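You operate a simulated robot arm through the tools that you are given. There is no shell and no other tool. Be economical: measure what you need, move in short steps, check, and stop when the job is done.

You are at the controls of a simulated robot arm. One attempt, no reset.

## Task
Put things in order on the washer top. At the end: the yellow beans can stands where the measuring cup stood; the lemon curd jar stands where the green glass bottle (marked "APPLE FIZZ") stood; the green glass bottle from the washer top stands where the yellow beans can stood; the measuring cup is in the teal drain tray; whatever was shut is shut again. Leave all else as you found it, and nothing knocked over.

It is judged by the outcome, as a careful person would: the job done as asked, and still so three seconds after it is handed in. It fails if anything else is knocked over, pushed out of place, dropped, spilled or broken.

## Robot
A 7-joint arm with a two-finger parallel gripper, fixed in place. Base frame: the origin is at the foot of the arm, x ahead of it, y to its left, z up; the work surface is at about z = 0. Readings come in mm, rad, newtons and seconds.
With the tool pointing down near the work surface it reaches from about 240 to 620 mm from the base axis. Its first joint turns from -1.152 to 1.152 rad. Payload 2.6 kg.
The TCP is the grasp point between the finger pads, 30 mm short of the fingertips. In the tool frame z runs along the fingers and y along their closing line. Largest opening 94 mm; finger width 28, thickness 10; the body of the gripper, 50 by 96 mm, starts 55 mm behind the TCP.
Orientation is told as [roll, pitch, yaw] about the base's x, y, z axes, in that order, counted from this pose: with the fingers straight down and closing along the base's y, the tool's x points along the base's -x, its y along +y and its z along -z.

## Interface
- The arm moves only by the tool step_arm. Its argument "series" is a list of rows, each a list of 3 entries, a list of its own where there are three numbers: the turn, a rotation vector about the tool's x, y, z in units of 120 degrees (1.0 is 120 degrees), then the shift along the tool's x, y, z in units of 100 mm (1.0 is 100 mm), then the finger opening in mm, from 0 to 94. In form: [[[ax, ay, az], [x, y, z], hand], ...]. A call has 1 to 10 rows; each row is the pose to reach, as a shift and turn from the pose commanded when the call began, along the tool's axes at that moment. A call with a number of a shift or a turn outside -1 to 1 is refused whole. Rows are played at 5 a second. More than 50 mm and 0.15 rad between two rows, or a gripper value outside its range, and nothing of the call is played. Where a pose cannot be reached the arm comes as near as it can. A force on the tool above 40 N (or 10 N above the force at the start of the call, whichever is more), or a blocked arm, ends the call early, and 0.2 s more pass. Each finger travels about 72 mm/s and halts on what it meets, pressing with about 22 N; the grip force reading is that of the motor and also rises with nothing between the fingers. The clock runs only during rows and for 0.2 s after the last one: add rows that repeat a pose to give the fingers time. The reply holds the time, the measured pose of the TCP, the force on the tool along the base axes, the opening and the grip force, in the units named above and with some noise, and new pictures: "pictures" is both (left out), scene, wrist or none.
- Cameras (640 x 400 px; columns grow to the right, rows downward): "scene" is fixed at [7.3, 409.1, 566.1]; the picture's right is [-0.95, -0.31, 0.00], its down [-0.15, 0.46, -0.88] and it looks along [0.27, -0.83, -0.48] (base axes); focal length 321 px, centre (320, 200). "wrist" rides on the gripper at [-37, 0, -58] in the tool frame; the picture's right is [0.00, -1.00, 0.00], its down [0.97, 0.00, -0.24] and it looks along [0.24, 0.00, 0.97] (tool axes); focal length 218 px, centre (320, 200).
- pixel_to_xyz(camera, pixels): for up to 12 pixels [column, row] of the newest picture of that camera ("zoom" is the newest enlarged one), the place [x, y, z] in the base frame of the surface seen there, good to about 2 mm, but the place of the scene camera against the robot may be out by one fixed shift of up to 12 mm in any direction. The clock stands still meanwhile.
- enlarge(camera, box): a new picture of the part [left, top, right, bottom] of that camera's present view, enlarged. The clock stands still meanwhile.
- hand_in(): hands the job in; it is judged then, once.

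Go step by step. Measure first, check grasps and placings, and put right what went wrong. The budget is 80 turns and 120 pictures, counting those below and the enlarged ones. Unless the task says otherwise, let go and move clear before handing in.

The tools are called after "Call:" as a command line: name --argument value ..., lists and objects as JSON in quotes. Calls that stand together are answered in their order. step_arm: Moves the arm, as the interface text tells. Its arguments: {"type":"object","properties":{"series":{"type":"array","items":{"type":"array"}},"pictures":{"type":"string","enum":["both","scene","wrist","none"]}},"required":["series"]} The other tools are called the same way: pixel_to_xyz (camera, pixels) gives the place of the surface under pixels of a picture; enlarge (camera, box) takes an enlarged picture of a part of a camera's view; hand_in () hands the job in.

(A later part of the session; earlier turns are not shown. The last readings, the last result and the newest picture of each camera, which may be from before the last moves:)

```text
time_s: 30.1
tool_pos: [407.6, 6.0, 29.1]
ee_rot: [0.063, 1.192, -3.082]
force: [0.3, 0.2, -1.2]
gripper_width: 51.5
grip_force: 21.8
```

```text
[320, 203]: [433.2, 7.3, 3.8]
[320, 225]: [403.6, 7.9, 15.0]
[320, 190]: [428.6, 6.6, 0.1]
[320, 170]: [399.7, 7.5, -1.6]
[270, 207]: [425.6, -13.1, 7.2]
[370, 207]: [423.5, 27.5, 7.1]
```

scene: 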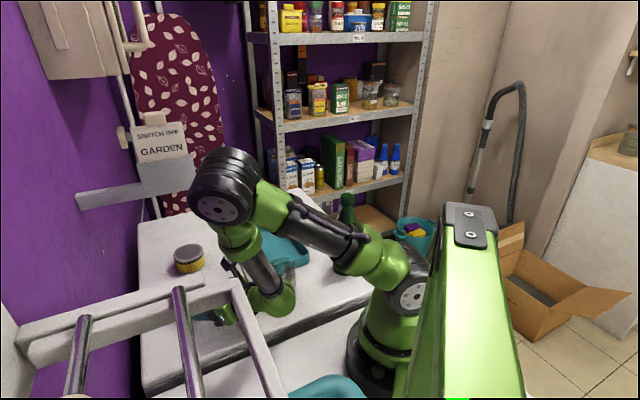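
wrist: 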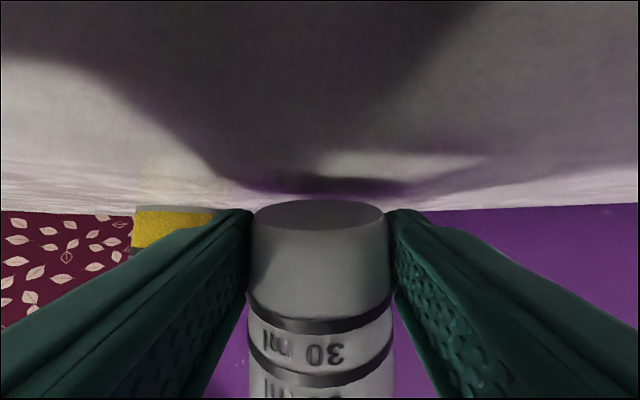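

The base's low edge is ~4 mm above the surface, with 21° of tilt left, which is within its righting range. Lowering 4 mm, then opening gently.

Call:
step_arm --series '[[[0, 0, 0], [-0.015, 0, 0.006], 36], [[0, 0, 0], [-0.03, 0, 0.012], 36], [[0, 0, 0], [-0.035, 0, 0.014], 36], [[0, 0, 0], [-0.035, 0, 0.014], 52], [[0, 0, 0], [-0.035, 0, 0.014], 54], [[0, 0, 0], [-0.035, 0, 0.014], 57], [[0, 0, 0], [-0.035, 0, 0.014], 60], [[0, 0, 0], [-0.035, 0, 0.014], 62], [[0, 0, 0], [-0.035, 0, 0.014], 62]]' --pictures "both"

```text
time_s: 32.1
tool_pos: [407.5, 6.8, 25.5]
ee_rot: [0.063, 1.194, -3.085]
force: [-0.2, -0.2, -1.0]
gripper_width: 62.0
grip_force: 0.0
```

scene: 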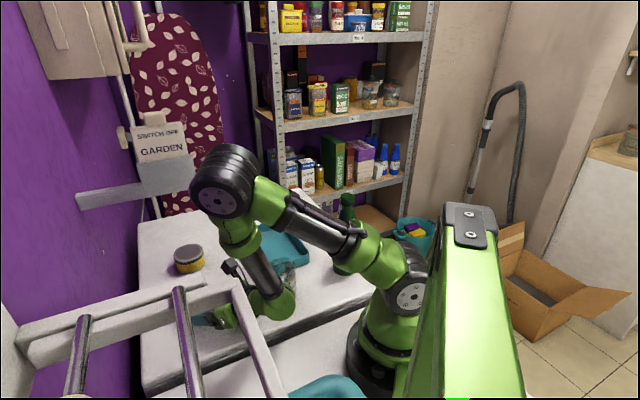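
wrist: 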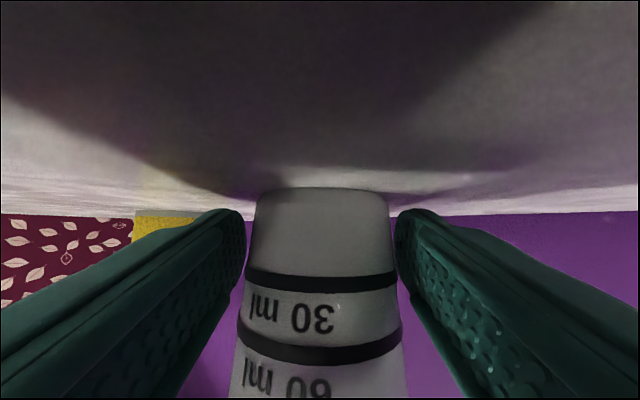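

The cup now stands upright on the washer. I'll open wide and rise straight up, the cup passing between the fingers.

Call:
step_arm --series '[[[0, 0, 0], [0, 0, 0], 78], [[0, 0, 0], [0, 0, 0], 90], [[0, 0, 0], [0.1, 0, -0.04], 92], [[0, 0, 0], [0.28, 0, -0.11], 92], [[0, 0, 0], [0.46, 0, -0.18], 92], [[0, 0, 0], [0.64, 0, -0.25], 92], [[0, 0, 0], [0.82, 0, -0.32], 92], [[0, 0, 0], [0.95, 0, -0.38], 92], [[0, 0, 0], [0.95, 0, -0.38], 92]]' --pictures "both"

```text
time_s: 34.1
tool_pos: [415.5, 10.1, 128.1]
ee_rot: [0.062, 1.19, -3.084]
force: [0.8, -0.2, -0.5]
gripper_width: 92.0
grip_force: 0.1
out of reach, approached as far as the arm can: row 6, 7, 8, 9
```

scene: 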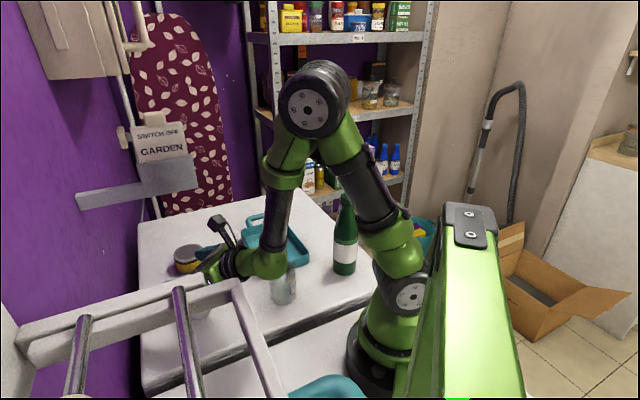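
wrist: 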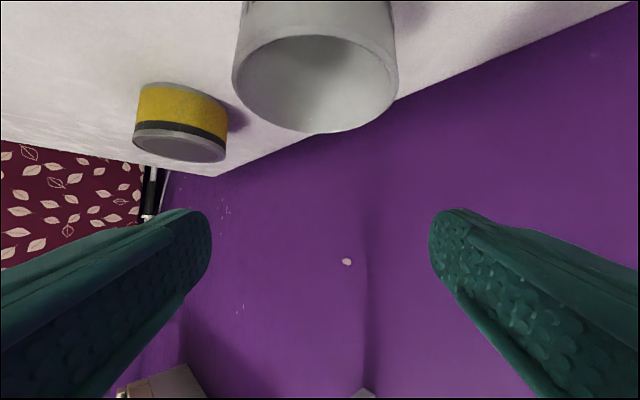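

Good: the cup is standing at wrist (315,70). Tilting the tool back to ~20° from vertical while retreating, to regrasp the cup by its rim.

Call:
step_arm --series '[[[0, -0.06, 0], [0, 0, -0.14], 92], [[0, -0.12, 0], [-0.02, 0, -0.28], 92], [[0, -0.18, 0], [-0.04, 0, -0.42], 92], [[0, -0.25, 0], [-0.05, 0, -0.56], 92], [[0, -0.32, 0], [-0.07, 0, -0.72], 92], [[0, -0.39, 0], [-0.07, 0, -0.72], 92], [[0, -0.39, 0], [-0.07, 0, -0.72], 92]]' --pictures "both"

```text
time_s: 35.7
tool_pos: [323.6, 10.3, 155.6]
ee_rot: [0.026, 0.38, -3.135]
force: [0.3, 0.3, 0.4]
gripper_width: 91.9
grip_force: 0.0
out of reach, approached as far as the arm can: row 3, 4, 6, 7
```

scene: 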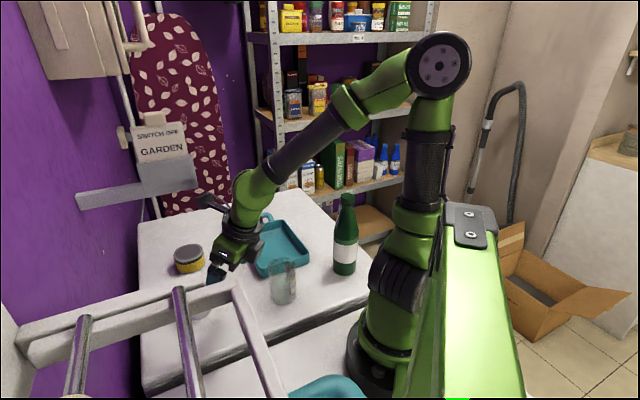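
wrist: 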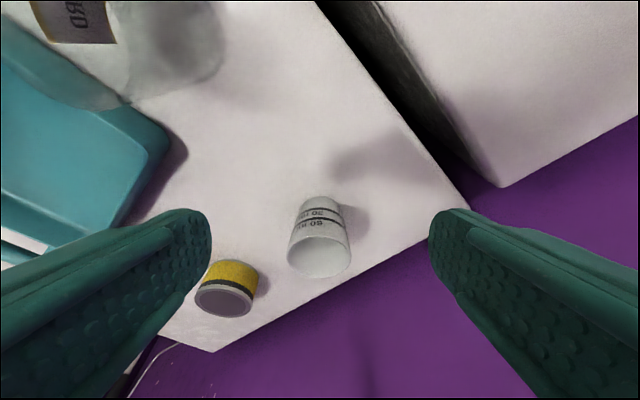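

All is upright. Measuring the cup and the can from this view.

Call:
pixel_to_xyz --camera "wrist" --pixels '[[290, 256], [350, 258], [319, 276], [323, 237], [321, 198], [302, 215], [344, 215], [225, 300], [196, 298], [252, 300], [222, 315], [230, 262]]'

```text
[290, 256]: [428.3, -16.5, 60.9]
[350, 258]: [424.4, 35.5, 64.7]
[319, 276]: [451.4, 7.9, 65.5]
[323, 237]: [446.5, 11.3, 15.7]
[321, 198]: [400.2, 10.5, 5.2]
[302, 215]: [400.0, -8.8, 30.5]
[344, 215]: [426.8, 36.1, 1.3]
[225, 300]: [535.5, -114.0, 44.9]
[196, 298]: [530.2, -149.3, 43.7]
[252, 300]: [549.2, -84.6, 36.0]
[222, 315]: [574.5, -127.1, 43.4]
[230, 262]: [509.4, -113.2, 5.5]
```

Cup centre is (424,9.5), rim z 65. Moving in with the tilted tool so the fingers straddle it, TCP at z≈60 to grip right below the rim.

Call:
step_arm --series '[[[0, 0, 0], [0.11, 0.0, 0.26], 92], [[0, 0, 0], [0.22, 0.01, 0.52], 92], [[0, 0, 0], [0.334, 0.01, 0.78], 92], [[0, 0, 0], [0.45, 0.01, 1.0], 92], [[0, 0, 0], [0.45, 0.01, 1.0], 92]]' --pictures "wrist"

```text
time_s: 36.7
tool_pos: [396.0, 55.0, 87.7]
ee_rot: [0.103, 0.389, -2.955]
force: [-0.3, 0.2, 8.0]
gripper_width: 92.9
grip_force: 0.8
out of reach, approached as far as the arm can: row 1, 2, 3
stopped in row 5: the force on the tool passed its limit (the readings are from after the stop); the commanded pose is now the measured one
```

wrist: 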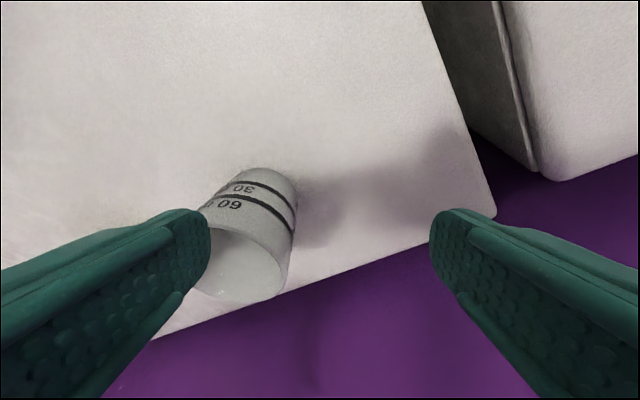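

A joint limit made the tool veer to y=55 and the left finger touched the cup's rim. Backing straight up immediately.

Call:
step_arm --series '[[[0, 0, 0], [0.05, 0, -0.12], 92], [[0, 0, 0], [0.1, 0, -0.3], 92], [[0, 0, 0], [0.15, 0, -0.55], 92], [[0, 0, 0], [0.15, 0, -0.75], 92], [[0, 0, 0], [0.15, 0, -0.75], 92]]' --pictures "both"

```text
time_s: 37.9
tool_pos: [380.6, 60.2, 162.9]
ee_rot: [0.104, 0.385, -2.954]
force: [-0.3, -0.4, 0.3]
gripper_width: 92.1
grip_force: 0.1
```

scene: 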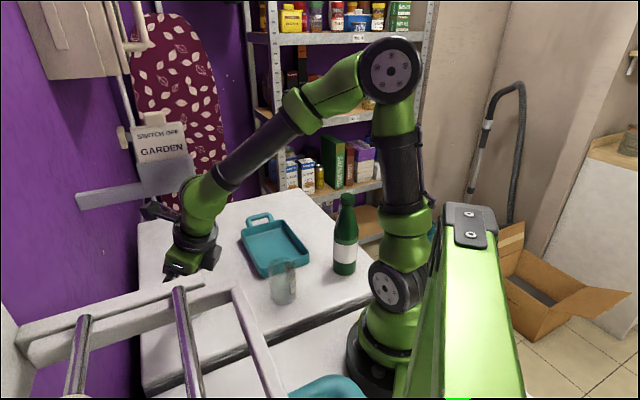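
wrist: 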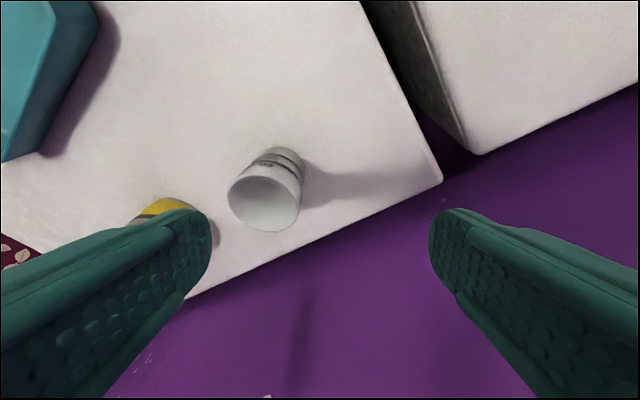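

The cup is still upright. Next I'll untilt and back off, then unwind the yaw to near 0 to restore a healthy joint configuration.

Call:
step_arm --series '[[[0, -0.06, 0], [-0.21, 0.13, -0.09], 92], [[0, -0.12, 0], [-0.42, 0.26, -0.17], 92], [[0, -0.18, 0], [-0.63, 0.38, -0.26], 92], [[0, -0.18, 0], [-0.63, 0.38, -0.26], 92]]' --pictures "none"

Call:
step_arm --series '[[[0, 0, -0.07], [0, 0, 0], 92], [[0, 0, -0.14], [0, 0, 0], 92], [[0, 0, -0.21], [0, 0, 0], 92], [[0, 0, -0.28], [0, 0, 0], 92], [[0, 0, -0.35], [0, 0, 0], 92], [[0, 0, -0.42], [0, 0, 0], 92], [[0, 0, -0.49], [0, 0, 0], 92], [[0, 0, -0.56], [0, 0, 0], 92], [[0, 0, -0.63], [0, 0, 0], 92], [[0, 0, -0.7], [0, 0, 0], 92]]' --pictures "scene"

```text
time_s: 38.9
tool_pos: [328.4, 18.3, 158.4]
ee_rot: [0.094, 0.007, -2.994]
force: [0.4, -0.1, 0.4]
gripper_width: 92.0
grip_force: 0.1
out of reach, approached as far as the arm can: row 2, 3, 4
```

```text
time_s: 41.1
tool_pos: [327.1, 18.8, 159.0]
ee_rot: [0.018, -0.094, -1.528]
force: [-0.5, 0.0, 0.2]
gripper_width: 92.1
grip_force: 0.2
```

scene: 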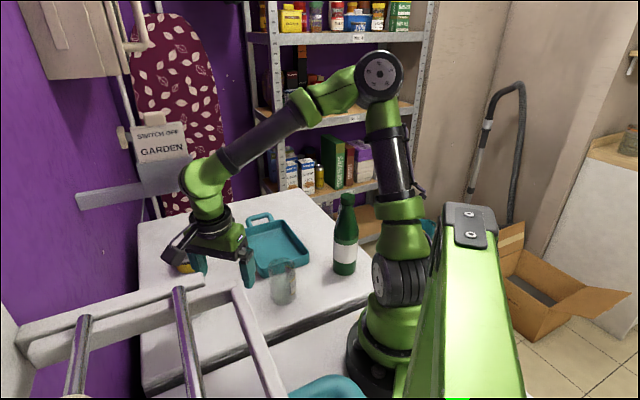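

Unwinding the remaining yaw.

Call:
step_arm --series '[[[0, 0, -0.07], [0, 0, 0], 92], [[0, 0, -0.14], [0, 0, 0], 92], [[0, 0, -0.21], [0, 0, 0], 92], [[0, 0, -0.28], [0, 0, 0], 92], [[0, 0, -0.35], [0, 0, 0], 92], [[0, 0, -0.42], [0, 0, 0], 92], [[0, 0, -0.49], [0, 0, 0], 92], [[0, 0, -0.56], [0, 0, 0], 92], [[0, 0, -0.63], [0, 0, 0], 92], [[0, 0, -0.7], [0, 0, 0], 92]]' --pictures "wrist"

```text
time_s: 43.3
tool_pos: [326.8, 19.1, 158.7]
ee_rot: [-0.091, -0.029, -0.057]
force: [0.2, -0.2, 0.4]
gripper_width: 92.0
grip_force: 0.0
```

wrist: 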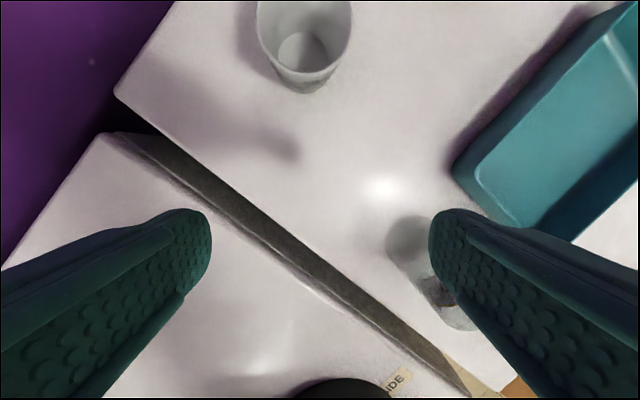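

Cup at wrist (303,30). Measuring it, while squaring the tool.

Call:
pixel_to_xyz --camera "wrist" --pixels '[[258, 20], [350, 20], [300, 72], [304, 50], [305, 90], [282, 52], [325, 52]]'

Call:
step_arm --series '[[[-0.043, 0.014, -0.027], [-0.2, 0, 0], 92], [[-0.043, 0.014, -0.027], [-0.5, -0.05, 0], 92], [[-0.043, 0.014, -0.027], [-0.8, -0.1, 0], 92], [[-0.043, 0.014, -0.027], [-0.98, -0.1, 0], 92], [[-0.043, 0.014, -0.027], [-0.98, -0.1, 0], 92]]' --pictures "both"

```text
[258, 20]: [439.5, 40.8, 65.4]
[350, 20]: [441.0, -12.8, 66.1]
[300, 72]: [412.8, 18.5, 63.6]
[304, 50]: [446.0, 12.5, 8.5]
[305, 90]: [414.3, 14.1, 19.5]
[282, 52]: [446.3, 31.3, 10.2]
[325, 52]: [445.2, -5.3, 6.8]
```

```text
time_s: 44.5
tool_pos: [425.7, 3.0, 163.0]
ee_rot: [-0.001, 0.004, -0.004]
force: [-0.5, 0.2, 0.3]
gripper_width: 92.3
grip_force: 0.0
```

scene: 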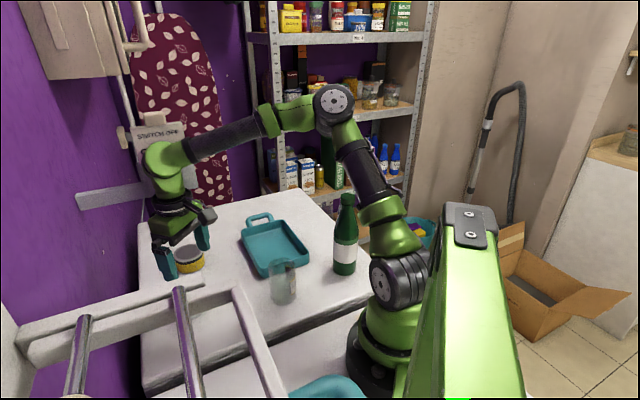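
wrist: 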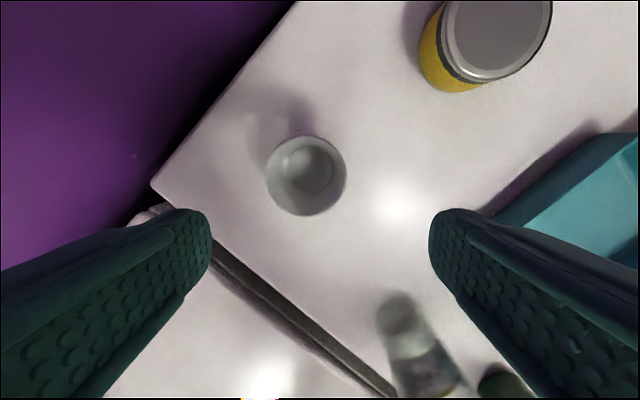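

Square now, at (426,3,163). Measuring the cup rim and the can from here.

Call:
pixel_to_xyz --camera "wrist" --pixels '[[268, 176], [345, 174], [306, 138], [306, 214], [311, 170], [442, 40], [545, 25], [485, 78], [490, 30]]'

Call:
pixel_to_xyz --camera "scene" --pixels '[[152, 160], [148, 180], [165, 150], [175, 205], [182, 130]]'

```text
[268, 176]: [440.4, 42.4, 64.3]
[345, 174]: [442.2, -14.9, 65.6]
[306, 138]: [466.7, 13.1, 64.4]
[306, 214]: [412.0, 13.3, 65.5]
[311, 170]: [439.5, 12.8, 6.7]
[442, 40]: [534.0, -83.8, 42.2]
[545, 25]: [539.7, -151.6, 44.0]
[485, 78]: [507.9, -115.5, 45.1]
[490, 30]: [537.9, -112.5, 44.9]
```

```text
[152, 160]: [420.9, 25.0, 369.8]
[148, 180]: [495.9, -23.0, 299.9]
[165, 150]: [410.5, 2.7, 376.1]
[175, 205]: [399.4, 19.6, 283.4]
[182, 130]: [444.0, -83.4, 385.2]
```

Cup centre is (440,13.5) with rim z≈65; can centre is (541,-117.5), dia 68, height 45. Descending to grip the cup right at the rim, TCP z≈63.

Call:
step_arm --series '[[[0, 0, 0], [-0.145, 0.105, 0.2], 92], [[0, 0, 0], [-0.145, 0.105, 0.6], 92], [[0, 0, 0], [-0.145, 0.105, 1.0], 92], [[0, 0, 0], [-0.145, 0.105, 1.0], 80], [[0, 0, 0], [-0.145, 0.105, 1.0], 66], [[0, 0, 0], [-0.145, 0.105, 1.0], 56], [[0, 0, 0], [-0.145, 0.105, 1.0], 46], [[0, 0, 0], [-0.145, 0.105, 1.0], 40], [[0, 0, 0], [-0.145, 0.105, 1.0], 40]]' --pictures "wrist"

```text
time_s: 46.5
tool_pos: [439.3, 13.6, 63.4]
ee_rot: [-0.002, 0.006, -0.005]
force: [0.8, 0.8, 0.8]
gripper_width: 55.8
grip_force: 21.4
```

wrist: 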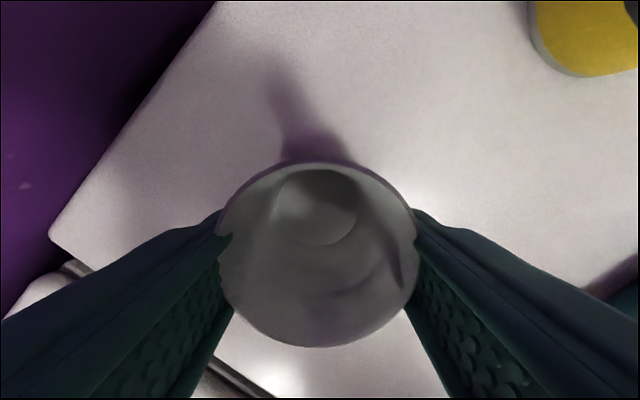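

Gripped at the rim (55.8). Lifting very slowly and checking the width.

Call:
step_arm --series '[[[0, 0, 0], [0, 0, -0.03], 40], [[0, 0, 0], [0, 0, -0.07], 40], [[0, 0, 0], [0, 0, -0.13], 40], [[0, 0, 0], [0, 0, -0.2], 40], [[0, 0, 0], [0, 0, -0.28], 40], [[0, 0, 0], [0, 0, -0.36], 40], [[0, 0, 0], [0, 0, -0.44], 40], [[0, 0, 0], [0, 0, -0.5], 40], [[0, 0, 0], [0, 0, -0.53], 40], [[0, 0, 0], [0, 0, -0.53], 40]]' --pictures "wrist"

```text
time_s: 48.7
tool_pos: [440.4, 12.7, 116.6]
ee_rot: [-0.001, 0.003, -0.005]
force: [0.8, 0.7, -0.1]
gripper_width: 55.7
grip_force: 21.9
```

wrist: 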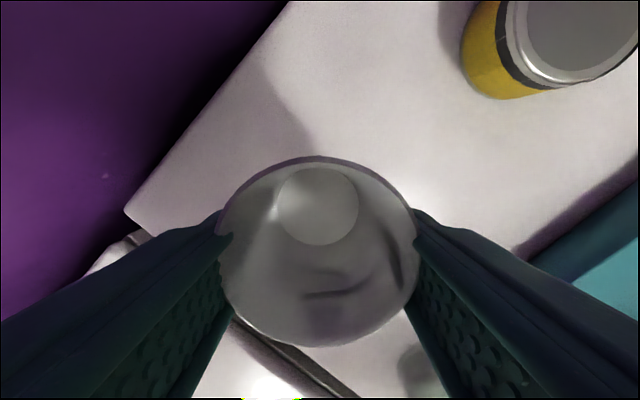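

Held securely. The wrist must steer around the bracket end, so I'll go −x first, then −y, gently.

Call:
step_arm --series '[[[0, 0, 0], [0.06, 0, 0], 40], [[0, 0, 0], [0.15, 0, 0], 40], [[0, 0, 0], [0.28, 0, 0], 40], [[0, 0, 0], [0.42, 0, 0], 40], [[0, 0, 0], [0.56, 0, 0], 40], [[0, 0, 0], [0.7, 0, 0], 40], [[0, 0, 0], [0.84, 0, 0], 40], [[0, 0, 0], [0.94, 0, 0], 40], [[0, 0, 0], [0.98, 0, 0], 40], [[0, 0, 0], [0.98, 0, 0], 40]]' --pictures "none"

Call:
step_arm --series '[[[0, 0, 0], [0, -0.06, 0], 40], [[0, 0, 0], [0, -0.15, 0], 40], [[0, 0, 0], [0, -0.28, 0], 40], [[0, 0, 0], [0, -0.42, 0], 40], [[0, 0, 0], [0, -0.56, 0], 40], [[0, 0, 0], [0, -0.7, 0], 40], [[0, 0, 0], [0, -0.84, 0], 40], [[0, 0, 0], [0, -0.95, 0], 40], [[0, 0, 0], [0, -1.0, 0], 40], [[0, 0, 0], [0, -1.0, 0], 40]]' --pictures "none"

Call:
step_arm --series '[[[0, 0, 0], [0, -0.06, 0], 40], [[0, 0, 0], [0, -0.15, 0], 40], [[0, 0, 0], [-0.04, -0.28, 0], 40], [[0, 0, 0], [-0.08, -0.42, 0], 40], [[0, 0, 0], [-0.12, -0.56, 0], 40], [[0, 0, 0], [-0.16, -0.7, 0], 40], [[0, 0, 0], [-0.18, -0.84, 0], 40], [[0, 0, 0], [-0.2, -0.95, 0], 40], [[0, 0, 0], [-0.2, -1.0, 0], 40], [[0, 0, 0], [-0.2, -1.0, 0], 40]]' --pictures "both"

```text
time_s: 50.9
tool_pos: [341.3, 13.6, 115.8]
ee_rot: [-0.002, 0.004, -0.006]
force: [-0.3, 0.3, 0.0]
gripper_width: 55.6
grip_force: 22.6
```

```text
time_s: 53.1
tool_pos: [348.2, -84.2, 108.7]
ee_rot: [-0.004, 0.003, -0.005]
force: [-0.2, 0.0, -0.8]
gripper_width: 55.6
grip_force: 21.4
out of reach, approached as far as the arm can: row 7, 8, 9, 10
```

```text
time_s: 55.3
tool_pos: [376.0, -180.7, 98.7]
ee_rot: [-0.005, 0.002, -0.003]
force: [0.4, 2.4, 10.9]
gripper_width: 55.5
grip_force: 21.5
out of reach, approached as far as the arm can: row 2, 3, 4, 5, 6, 7, 8, 9, 10
```

scene: 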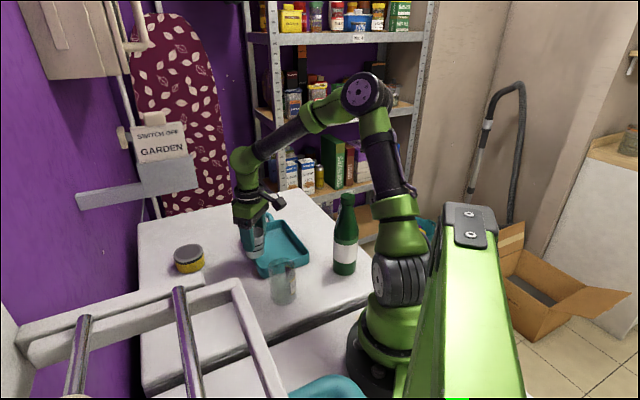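
wrist: 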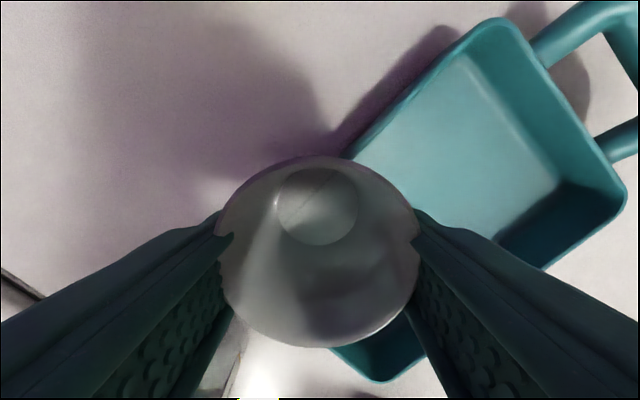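

Joint limits are making it sag: z fell to 99 and the cup base is now touching the tray rim (10.9 N). Raising first and yawing with the base to relieve the limit.

Call:
step_arm --series '[[[0, 0, 0], [0, 0, -0.08], 40], [[0, 0, 0], [0, 0, -0.2], 40], [[0, 0, 0], [0, 0, -0.35], 40], [[0, 0, 0.05], [0, 0, -0.4], 40], [[0, 0, 0.1], [0, 0, -0.4], 40], [[0, 0, 0.15], [0, 0, -0.4], 40], [[0, 0, 0.2], [0, 0, -0.4], 40], [[0, 0, 0.2], [0, 0, -0.4], 40]]' --pictures "both"

```text
time_s: 57.1
tool_pos: [395.3, -174.0, 117.8]
ee_rot: [-0.005, 0.002, -0.425]
force: [-0.8, 0.9, 0.0]
gripper_width: 55.4
grip_force: 21.8
out of reach, approached as far as the arm can: row 1, 2, 3, 4, 5, 6, 7, 8
```

scene: 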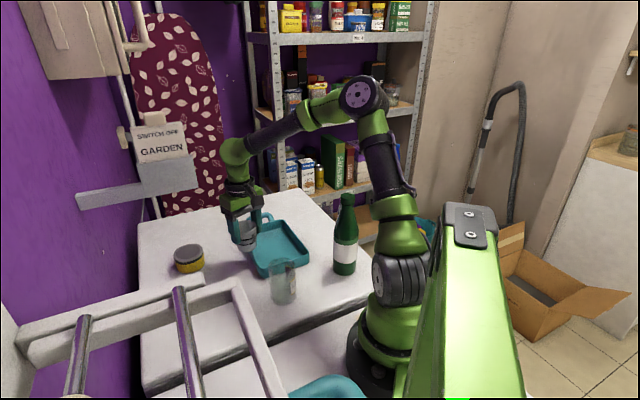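
wrist: 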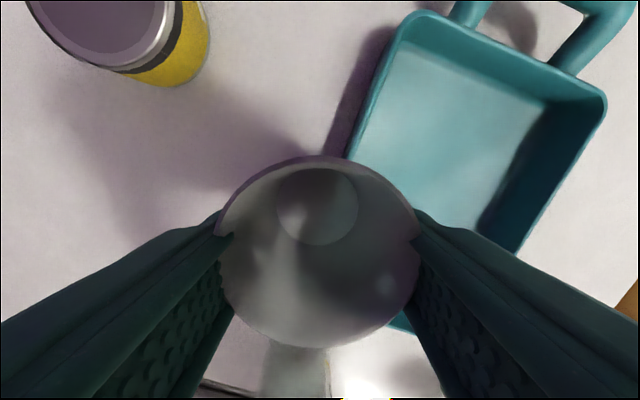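

The arm's null-space posture has shifted and is limiting reach. Measuring the elbow's location to decide how to undo it.

Call:
pixel_to_xyz --camera "scene" --pixels '[[360, 95], [385, 175], [400, 275], [325, 108], [235, 150], [400, 215], [270, 135], [243, 232]]'

Call:
enlarge --camera "scene" --box '[200, 60, 440, 380]'

```text
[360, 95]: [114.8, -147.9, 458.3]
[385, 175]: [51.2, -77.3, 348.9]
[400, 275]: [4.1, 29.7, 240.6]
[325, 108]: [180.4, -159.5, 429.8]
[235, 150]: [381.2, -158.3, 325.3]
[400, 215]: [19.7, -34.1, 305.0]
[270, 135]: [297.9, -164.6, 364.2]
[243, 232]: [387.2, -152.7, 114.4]
```

```text
1.25 times, centred on (320, 220) of scene
```

zoom: 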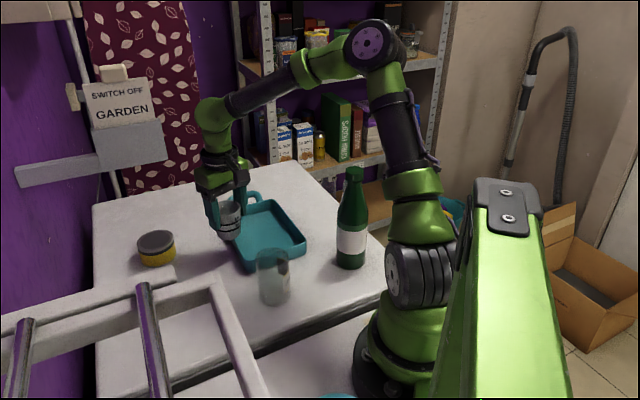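

The upper arm's azimuth (~−59°) shows joint 1 is at its limit, with the elbow leaning to −y. Yawing the tool positive should swing the elbow back, and cup orientation doesn't matter, so I'll do that in the air.

Call:
step_arm --series '[[[0, 0, -0.06], [0, 0, 0], 40], [[0, 0, -0.12], [0, 0, 0], 40], [[0, 0, -0.19], [0, 0, 0], 40], [[0, 0, -0.26], [0, 0, 0], 40], [[0, 0, -0.33], [0, 0, 0], 40], [[0, 0, -0.4], [0, 0, 0], 40], [[0, 0, -0.47], [0, 0, 0], 40], [[0, 0, -0.54], [0, 0, 0], 40], [[0, 0, -0.6], [0, 0, 0], 40], [[0, 0, -0.65], [0, 0, 0], 40]]' --pictures "both"

```text
time_s: 59.3
tool_pos: [448.1, -148.2, 120.4]
ee_rot: [0.02, 0.011, 0.939]
force: [-0.3, -0.9, 0.3]
gripper_width: 55.6
grip_force: 21.7
out of reach, approached as far as the arm can: row 6, 7, 8, 9, 10
```

scene: 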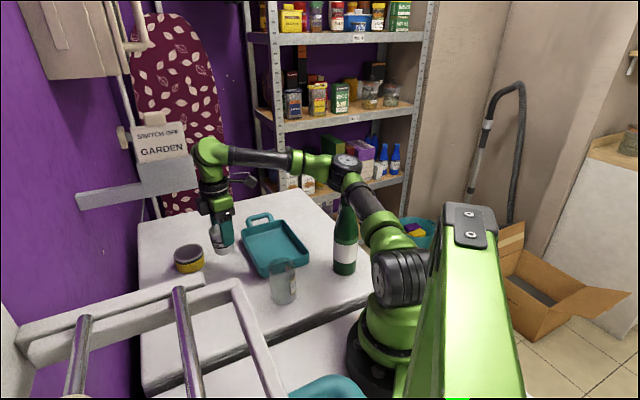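
wrist: 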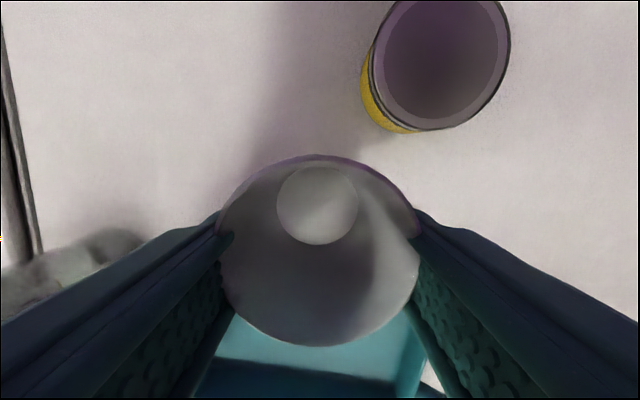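

That made the elbow drop further to −y, so it was the wrong sense. Reversing: yaw back negative, past the previous value.

Call:
step_arm --series '[[[0, 0, 0.07], [0, 0, 0], 40], [[0, 0, 0.14], [0, 0, 0], 40], [[0, 0, 0.21], [0, 0, 0], 40], [[0, 0, 0.28], [0, 0, 0], 40], [[0, 0, 0.35], [0, 0, 0], 40], [[0, 0, 0.42], [0, 0, 0], 40], [[0, 0, 0.49], [0, 0, 0], 40], [[0, 0, 0.56], [0, 0, 0], 40], [[0, 0, 0.63], [0, 0, 0], 40], [[0, 0, 0.7], [0, 0, 0], 40]]' --pictures "scene"

```text
time_s: 61.5
tool_pos: [445.4, -147.1, 119.4]
ee_rot: [-0.003, 0.003, -0.528]
force: [-0.4, -0.5, 0.5]
gripper_width: 55.5
grip_force: 21.3
```

scene: 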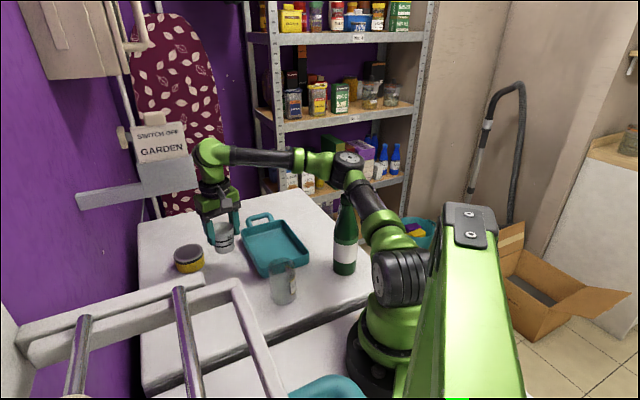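

The elbow is low to the right, and fixing posture with the cup in hand is risky. I'll stand the cup on free washer space right here at (445,-147), then rework the arm posture unloaded.

Call:
step_arm --series '[[[0, 0, 0], [0, 0, 0.1], 40], [[0, 0, 0], [0, 0, 0.22], 40], [[0, 0, 0], [0, 0, 0.34], 40], [[0, 0, 0], [0, 0, 0.44], 40], [[0, 0, 0], [0, 0, 0.5], 40], [[0, 0, 0], [0, 0, 0.54], 40], [[0, 0, 0], [0, 0, 0.55], 40], [[0, 0, 0], [0, 0, 0.55], 40]]' --pictures "wrist"

```text
time_s: 63.0
tool_pos: [453.2, -165.0, 116.2]
ee_rot: [-0.083, -0.122, -0.523]
force: [-0.5, 0.6, 0.1]
gripper_width: 55.2
grip_force: 21.7
stopped in row 7: the arm was blocked; the commanded pose is now the measured one
```

wrist: 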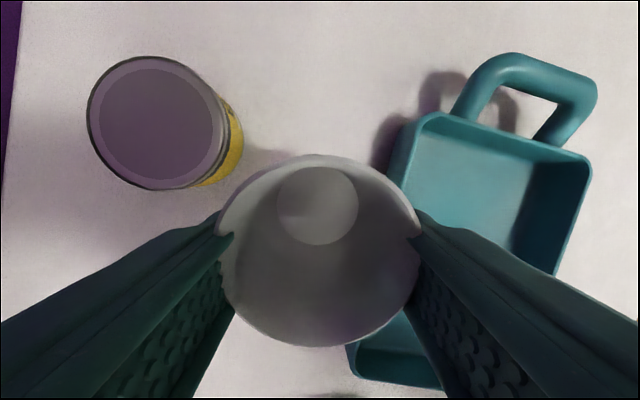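

Blocked, with the tool shifting oddly. I must check whether a link is touching something, particularly the bottle.

Call:
enlarge --camera "scene" --box '[150, 110, 430, 310]'

Call:
pixel_to_xyz --camera "scene" --pixels '[[346, 200], [345, 225], [348, 165], [372, 210], [400, 275], [300, 160], [250, 155], [212, 160]]'

```text
2.00 times, centred on (290, 210) of scene
```

zoom: 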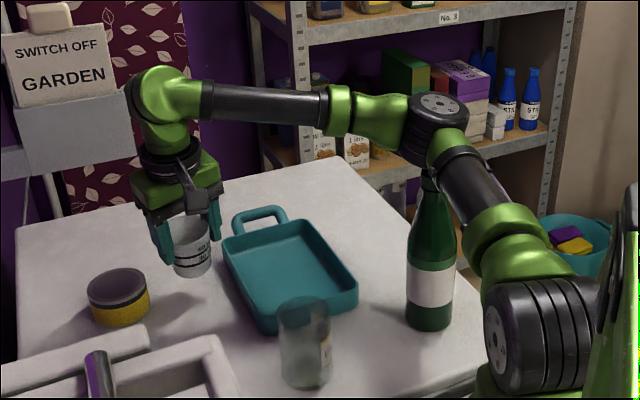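

```text
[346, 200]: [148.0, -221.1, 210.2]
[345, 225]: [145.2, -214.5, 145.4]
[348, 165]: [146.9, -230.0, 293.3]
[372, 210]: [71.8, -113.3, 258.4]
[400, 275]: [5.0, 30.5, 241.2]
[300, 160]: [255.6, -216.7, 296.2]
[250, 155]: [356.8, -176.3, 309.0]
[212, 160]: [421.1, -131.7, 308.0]
```

The elbow sits just above the bottle's cap, which is likely what blocked it; the bottle is still upright. Raising the tool gently to lift the elbow off.

Call:
step_arm --series '[[[0, 0, 0], [0, 0, -0.1], 40], [[0, 0, 0], [0, 0, -0.25], 40], [[0, 0, 0], [0, 0, -0.4], 40], [[0, 0, 0], [0, 0, -0.6], 40], [[0, 0, 0], [0, 0, -0.8], 40], [[0, 0, 0], [0, 0, -1.0], 40], [[0, 0, 0], [0, 0, -1.0], 40]]' --pictures "scene"

```text
time_s: 64.2
tool_pos: [447.0, -156.1, 172.6]
ee_rot: [-0.091, -0.095, -0.525]
force: [0.2, -0.3, -4.2]
gripper_width: 55.3
grip_force: 22.2
stopped in row 5: the force on the tool passed its limit (the readings are from after the stop); the commanded pose is now the measured one
```

scene: 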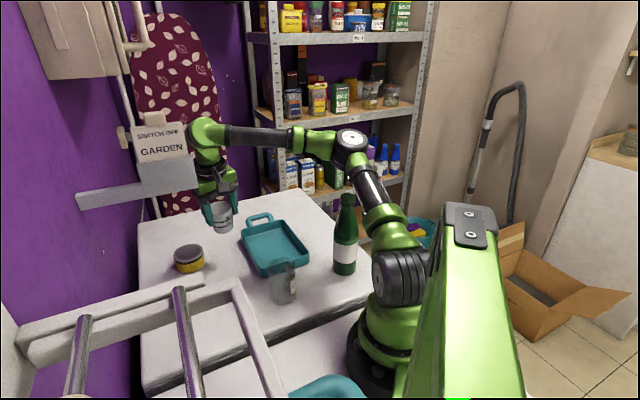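

The elbow is up and the bottle is unharmed, but the wrist is now brushing the bracket end. Moving directly away from that end, (−x,−y).

Call:
step_arm --series '[[[0, 0, 0], [0.04, -0.14, 0], 40], [[0, 0, 0], [0.08, -0.28, 0], 40], [[0, 0, 0], [0.12, -0.42, 0], 40], [[0, 0, 0], [0.17, -0.6, 0], 40], [[0, 0, 0], [0.17, -0.6, 0], 40]]' --pictures "scene"

```text
time_s: 65.4
tool_pos: [423.0, -182.9, 202.3]
ee_rot: [-0.133, -0.161, -0.522]
force: [-0.8, 0.1, -0.5]
gripper_width: 55.3
grip_force: 21.9
out of reach, approached as far as the arm can: row 3, 4, 5
```

scene: 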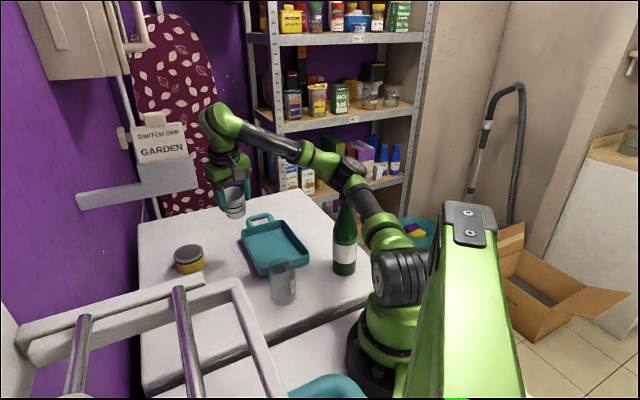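

Clear of the bracket, but the elbow drops when limits clip. Going straight up 100 mm and squaring the tool should force the elbow up.

Call:
step_arm --series '[[[0, 0.01, 0], [0, 0, -0.12], 40], [[-0.003, 0.025, 0], [0, 0, -0.27], 40], [[-0.006, 0.04, 0], [0, 0, -0.42], 40], [[-0.01, 0.055, 0], [0, 0, -0.57], 40], [[-0.013, 0.07, 0], [0, 0, -0.72], 40], [[-0.015, 0.085, 0], [0, 0, -0.87], 40], [[-0.017, 0.098, 0], [0, 0, -1.0], 40], [[-0.017, 0.098, 0], [0, 0, -1.0], 40]]' --pictures "scene"

```text
time_s: 67.2
tool_pos: [429.3, -189.6, 204.6]
ee_rot: [-0.053, 0.101, -0.54]
force: [0.0, -0.1, 0.8]
gripper_width: 55.3
grip_force: 21.7
out of reach, approached as far as the arm can: row 4, 5, 6, 7, 8
```

scene: 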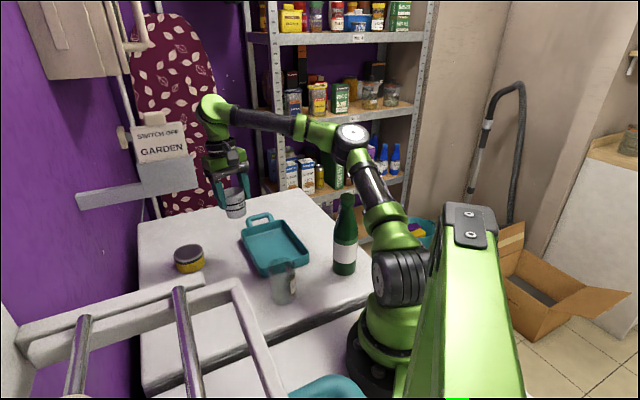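

The elbow rose with the tilt correction. Now retreating toward −x (away from joint 1's limit and the bracket) to let the elbow come up.

Call:
step_arm --series '[[[0, 0, 0], [0.14, -0.05, 0], 40], [[0, 0, 0], [0.28, -0.1, 0], 40], [[0, 0, 0], [0.42, -0.14, 0], 40], [[0, 0, 0], [0.57, -0.19, 0], 40], [[0, 0, 0], [0.72, -0.24, 0], 40], [[0, 0, 0], [0.87, -0.29, 0], 40], [[0, 0, 0], [0.87, -0.29, 0], 40]]' --pictures "scene"

```text
time_s: 68.8
tool_pos: [417.7, -158.9, 193.3]
ee_rot: [-0.054, 0.109, -0.54]
force: [-0.4, 0.3, -0.6]
gripper_width: 55.3
grip_force: 21.7
out of reach, approached as far as the arm can: row 1, 2, 3, 4, 5, 6, 7
```

scene: 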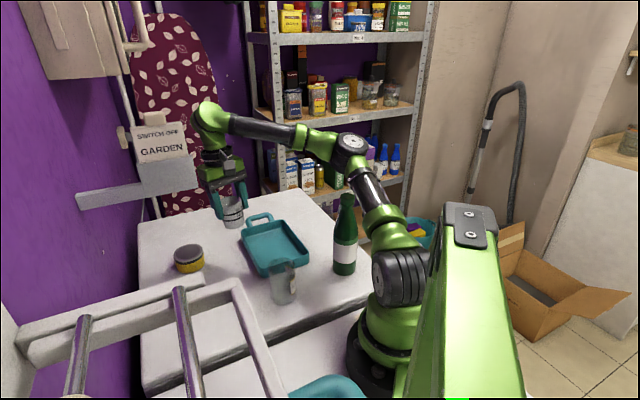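

The arm is caught in a poor posture, with joints 1 and 3 near their limits. Rolling the tool about the forward axis (fingers toward −y, wrist held in place) should draw the elbow up and bring the cup over the tray.

Call:
step_arm --series '[[[0.041, -0.025, 0], [-0.08, -0.14, -0.02], 40], [[0.082, -0.049, 0], [-0.16, -0.28, -0.05], 40], [[0.123, -0.074, 0], [-0.25, -0.42, -0.09], 40], [[0.164, -0.098, 0], [-0.33, -0.56, -0.14], 40], [[0.205, -0.123, 0], [-0.41, -0.69, -0.2], 40], [[0.205, -0.123, 0], [-0.41, -0.69, -0.2], 40]]' --pictures "both"

```text
time_s: 70.2
tool_pos: [422.7, -238.9, 213.8]
ee_rot: [-0.488, -0.14, -0.473]
force: [-0.2, -0.5, -1.9]
gripper_width: 55.0
grip_force: 21.6
```

scene: 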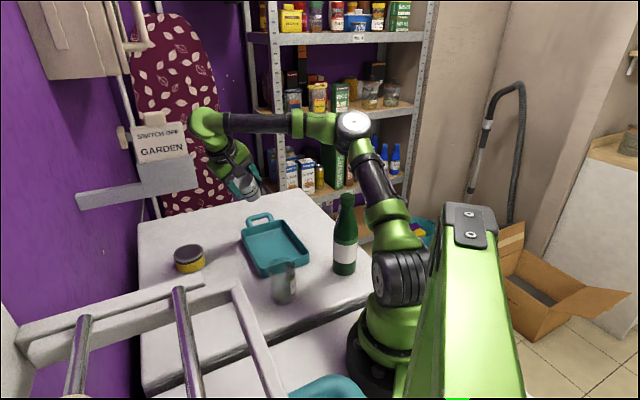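
wrist: 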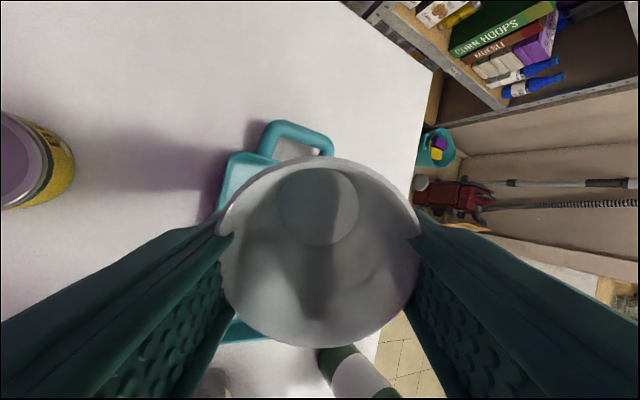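

That works: no limits hit, the elbow rose, and the cup hovers over the tray. Rolling further while drawing the wrist inward.

Call:
step_arm --series '[[[0.032, -0.017, 0.004], [0.07, -0.12, 0.01], 40], [[0.063, -0.033, 0.007], [0.14, -0.24, 0.03], 40], [[0.095, -0.05, 0.011], [0.2, -0.36, 0.04], 40], [[0.126, -0.066, 0.015], [0.27, -0.48, 0.06], 40], [[0.158, -0.083, 0.018], [0.34, -0.6, 0.07], 40], [[0.189, -0.099, 0.022], [0.41, -0.72, 0.09], 40], [[0.189, -0.099, 0.022], [0.41, -0.72, 0.09], 40]]' --pictures "scene"

```text
time_s: 71.8
tool_pos: [353.1, -279.3, 234.0]
ee_rot: [-0.908, -0.327, -0.371]
force: [0.1, 0.2, -0.7]
gripper_width: 55.2
grip_force: 21.6
```

scene: 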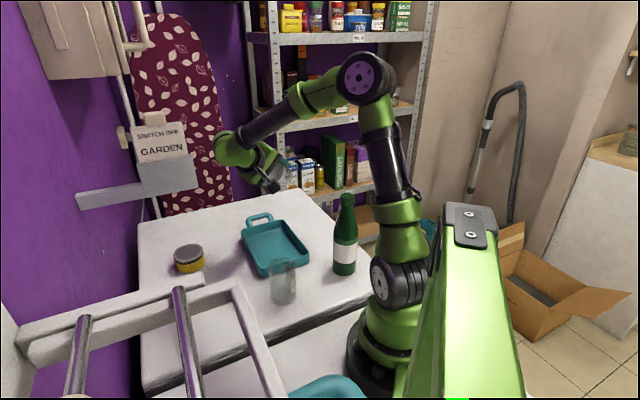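

The elbow is back up and the posture is healthy. Now returning the tool to vertical over the tray centre at (352,-238,160).

Call:
step_arm --series '[[[-0.052, 0.022, 0], [0.05, 0.09, 0.01], 40], [[-0.104, 0.045, 0], [0.1, 0.19, 0.02], 40], [[-0.156, 0.067, 0], [0.15, 0.28, 0.04], 40], [[-0.208, 0.09, 0], [0.19, 0.37, 0.05], 40], [[-0.26, 0.112, 0], [0.24, 0.46, 0.06], 40], [[-0.312, 0.134, 0], [0.29, 0.56, 0.07], 40], [[-0.364, 0.157, 0], [0.34, 0.65, 0.09], 40], [[-0.416, 0.179, 0], [0.39, 0.74, 0.1], 40], [[-0.416, 0.179, 0], [0.39, 0.74, 0.1], 40]]' --pictures "both"

```text
time_s: 73.8
tool_pos: [401.9, -224.2, 104.4]
ee_rot: [0.001, 0.002, -0.532]
force: [0.5, 1.1, -0.8]
gripper_width: 55.5
grip_force: 21.9
out of reach, approached as far as the arm can: row 6, 7, 8, 9
```

scene: 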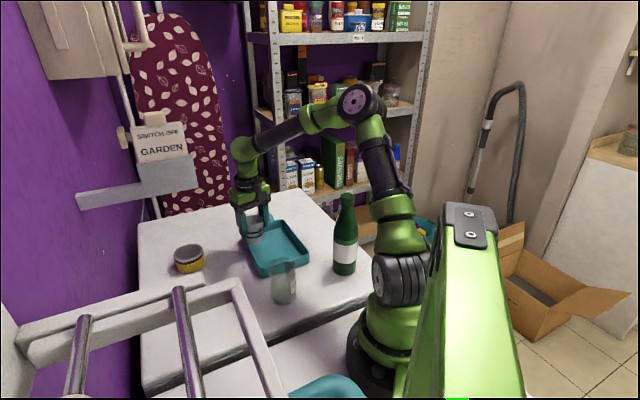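
wrist: 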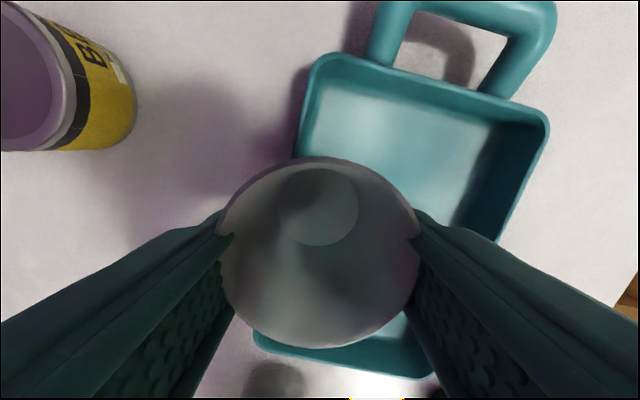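

Vertical again, with the cup over the tray but only 25 mm inside its left edge. A slight roll (10°) plus a rightward shift will centre the cup, then I'll lower it.

Call:
step_arm --series '[[[0.023, -0.014, 0], [-0.05, -0.08, 0], 40], [[0.047, -0.027, 0], [-0.09, -0.16, 0], 40], [[0.07, -0.041, 0], [-0.14, -0.24, 0.0], 40], [[0.07, -0.041, 0], [-0.14, -0.24, 0.1], 40], [[0.07, -0.041, 0], [-0.14, -0.24, 0.2], 40], [[0.07, -0.041, 0], [-0.14, -0.24, 0.28], 40], [[0.07, -0.041, 0], [-0.14, -0.24, 0.28], 40]]' --pictures "both"

```text
time_s: 75.4
tool_pos: [402.1, -252.3, 77.7]
ee_rot: [-0.147, -0.086, -0.526]
force: [-0.1, -0.2, -0.2]
gripper_width: 55.2
grip_force: 22.5
```

scene: 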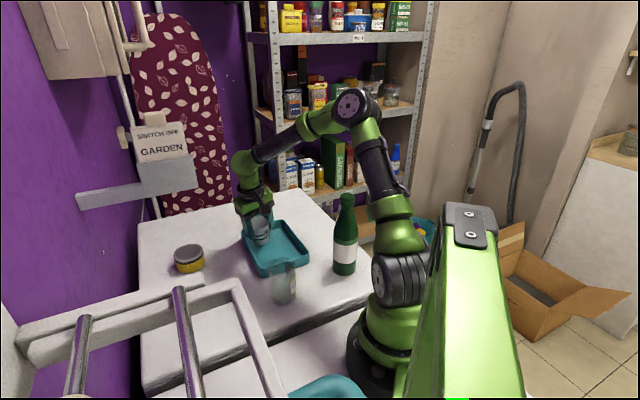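
wrist: 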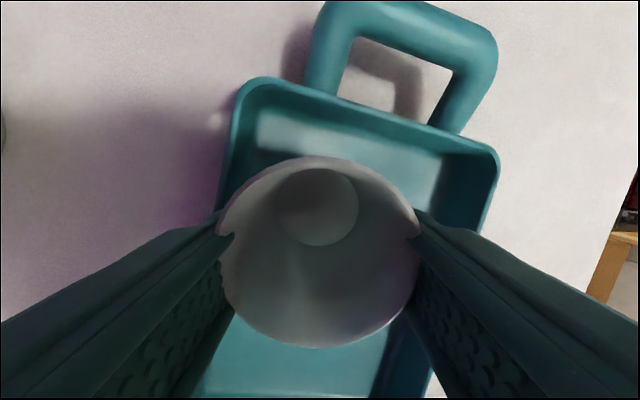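

Cup is centred in the tray. Lowering the last bit, releasing gently, then rising.

Call:
step_arm --series '[[[0, 0, 0], [0, 0, 0.03], 40], [[0, 0, 0], [0, 0, 0.06], 40], [[0, 0, 0], [0, 0, 0.08], 40], [[0, 0, 0], [0, 0, 0.08], 40], [[0, 0, 0], [0, 0, 0.08], 55], [[0, 0, 0], [0, 0, 0.08], 58], [[0, 0, 0], [0, 0, 0.08], 64], [[0, 0, 0], [0, 0, 0.08], 72], [[0, 0, 0], [0, 0, 0.08], 78], [[0, 0, 0], [0, 0, 0.08], 78]]' --pictures "wrist"

Call:
step_arm --series '[[[0, 0, 0], [0, 0, -0.1], 80], [[0, 0, 0], [0, 0, -0.25], 80], [[0, 0, 0], [0, 0, -0.45], 80], [[0, 0, 0], [0, 0, -0.7], 80], [[0, 0, 0], [0, 0, -0.95], 80], [[0, 0, 0], [0, 0, -0.95], 80]]' --pictures "both"

```text
time_s: 77.6
tool_pos: [402.0, -253.5, 70.1]
ee_rot: [-0.147, -0.085, -0.524]
force: [0.2, -0.3, -0.1]
gripper_width: 78.2
grip_force: 0.0
```

wrist: 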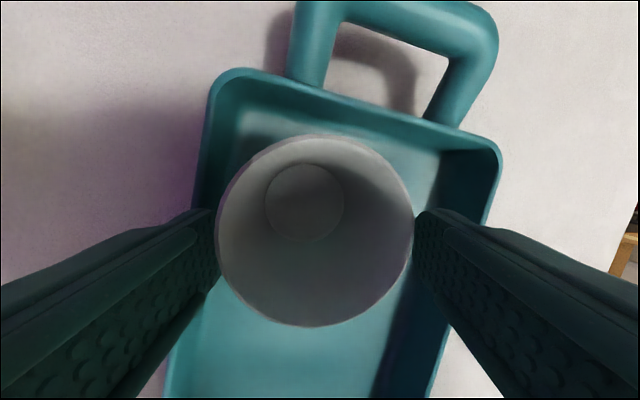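

```text
time_s: 79.0
tool_pos: [402.0, -238.0, 163.4]
ee_rot: [-0.145, -0.085, -0.526]
force: [0.0, 0.6, 0.1]
gripper_width: 79.9
grip_force: 0.1
```

scene: 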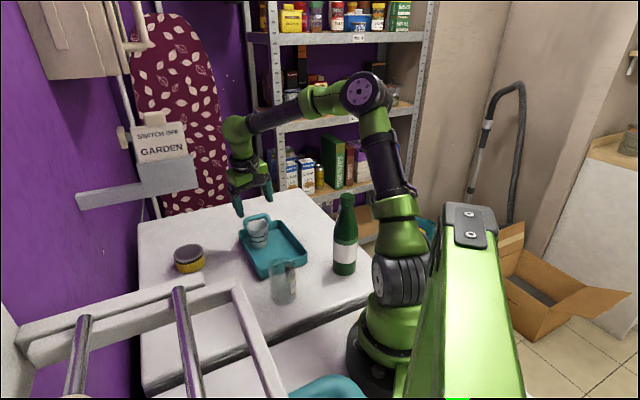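
wrist: 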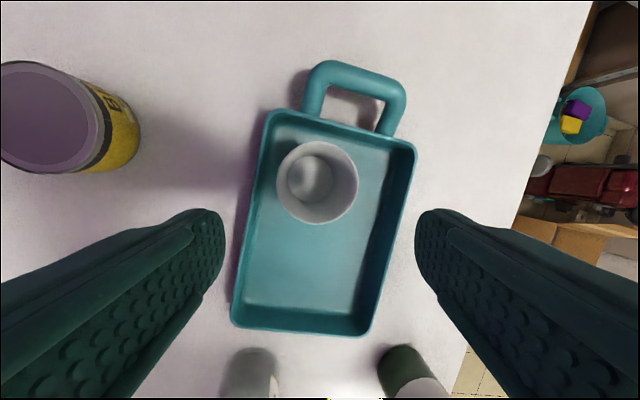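

The cup stands upright in the tray at wrist (318,182). Next is the can at (541,-117): approaching from the right, squaring the tool, at modest height below the bracket.

Call:
step_arm --series '[[[-0.01, 0.018, 0], [-0.1, 0.15, 0.05], 88], [[-0.02, 0.035, 0], [-0.2, 0.3, 0.12], 88], [[-0.03, 0.053, 0], [-0.3, 0.45, 0.2], 88], [[-0.04, 0.07, 0], [-0.4, 0.6, 0.3], 88], [[-0.04, 0.07, 0], [-0.5, 0.75, 0.42], 88], [[-0.04, 0.07, 0], [-0.61, 0.9, 0.53], 88], [[-0.04, 0.07, 0], [-0.61, 0.9, 0.53], 88]]' --pictures "both"

```text
time_s: 80.6
tool_pos: [499.7, -200.7, 103.7]
ee_rot: [-0.061, 0.061, -0.539]
force: [0.0, 0.7, 0.5]
gripper_width: 87.8
grip_force: 0.2
```

scene: 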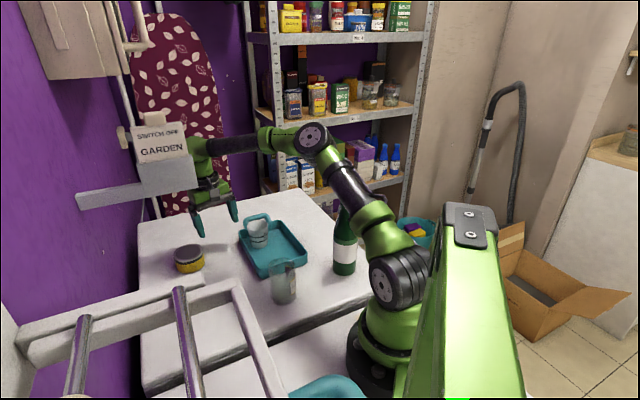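
wrist: 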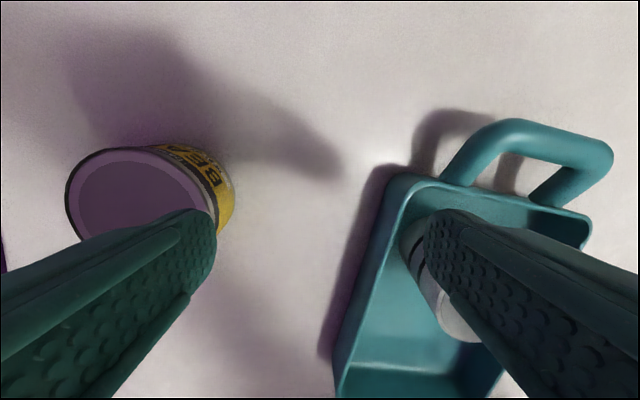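

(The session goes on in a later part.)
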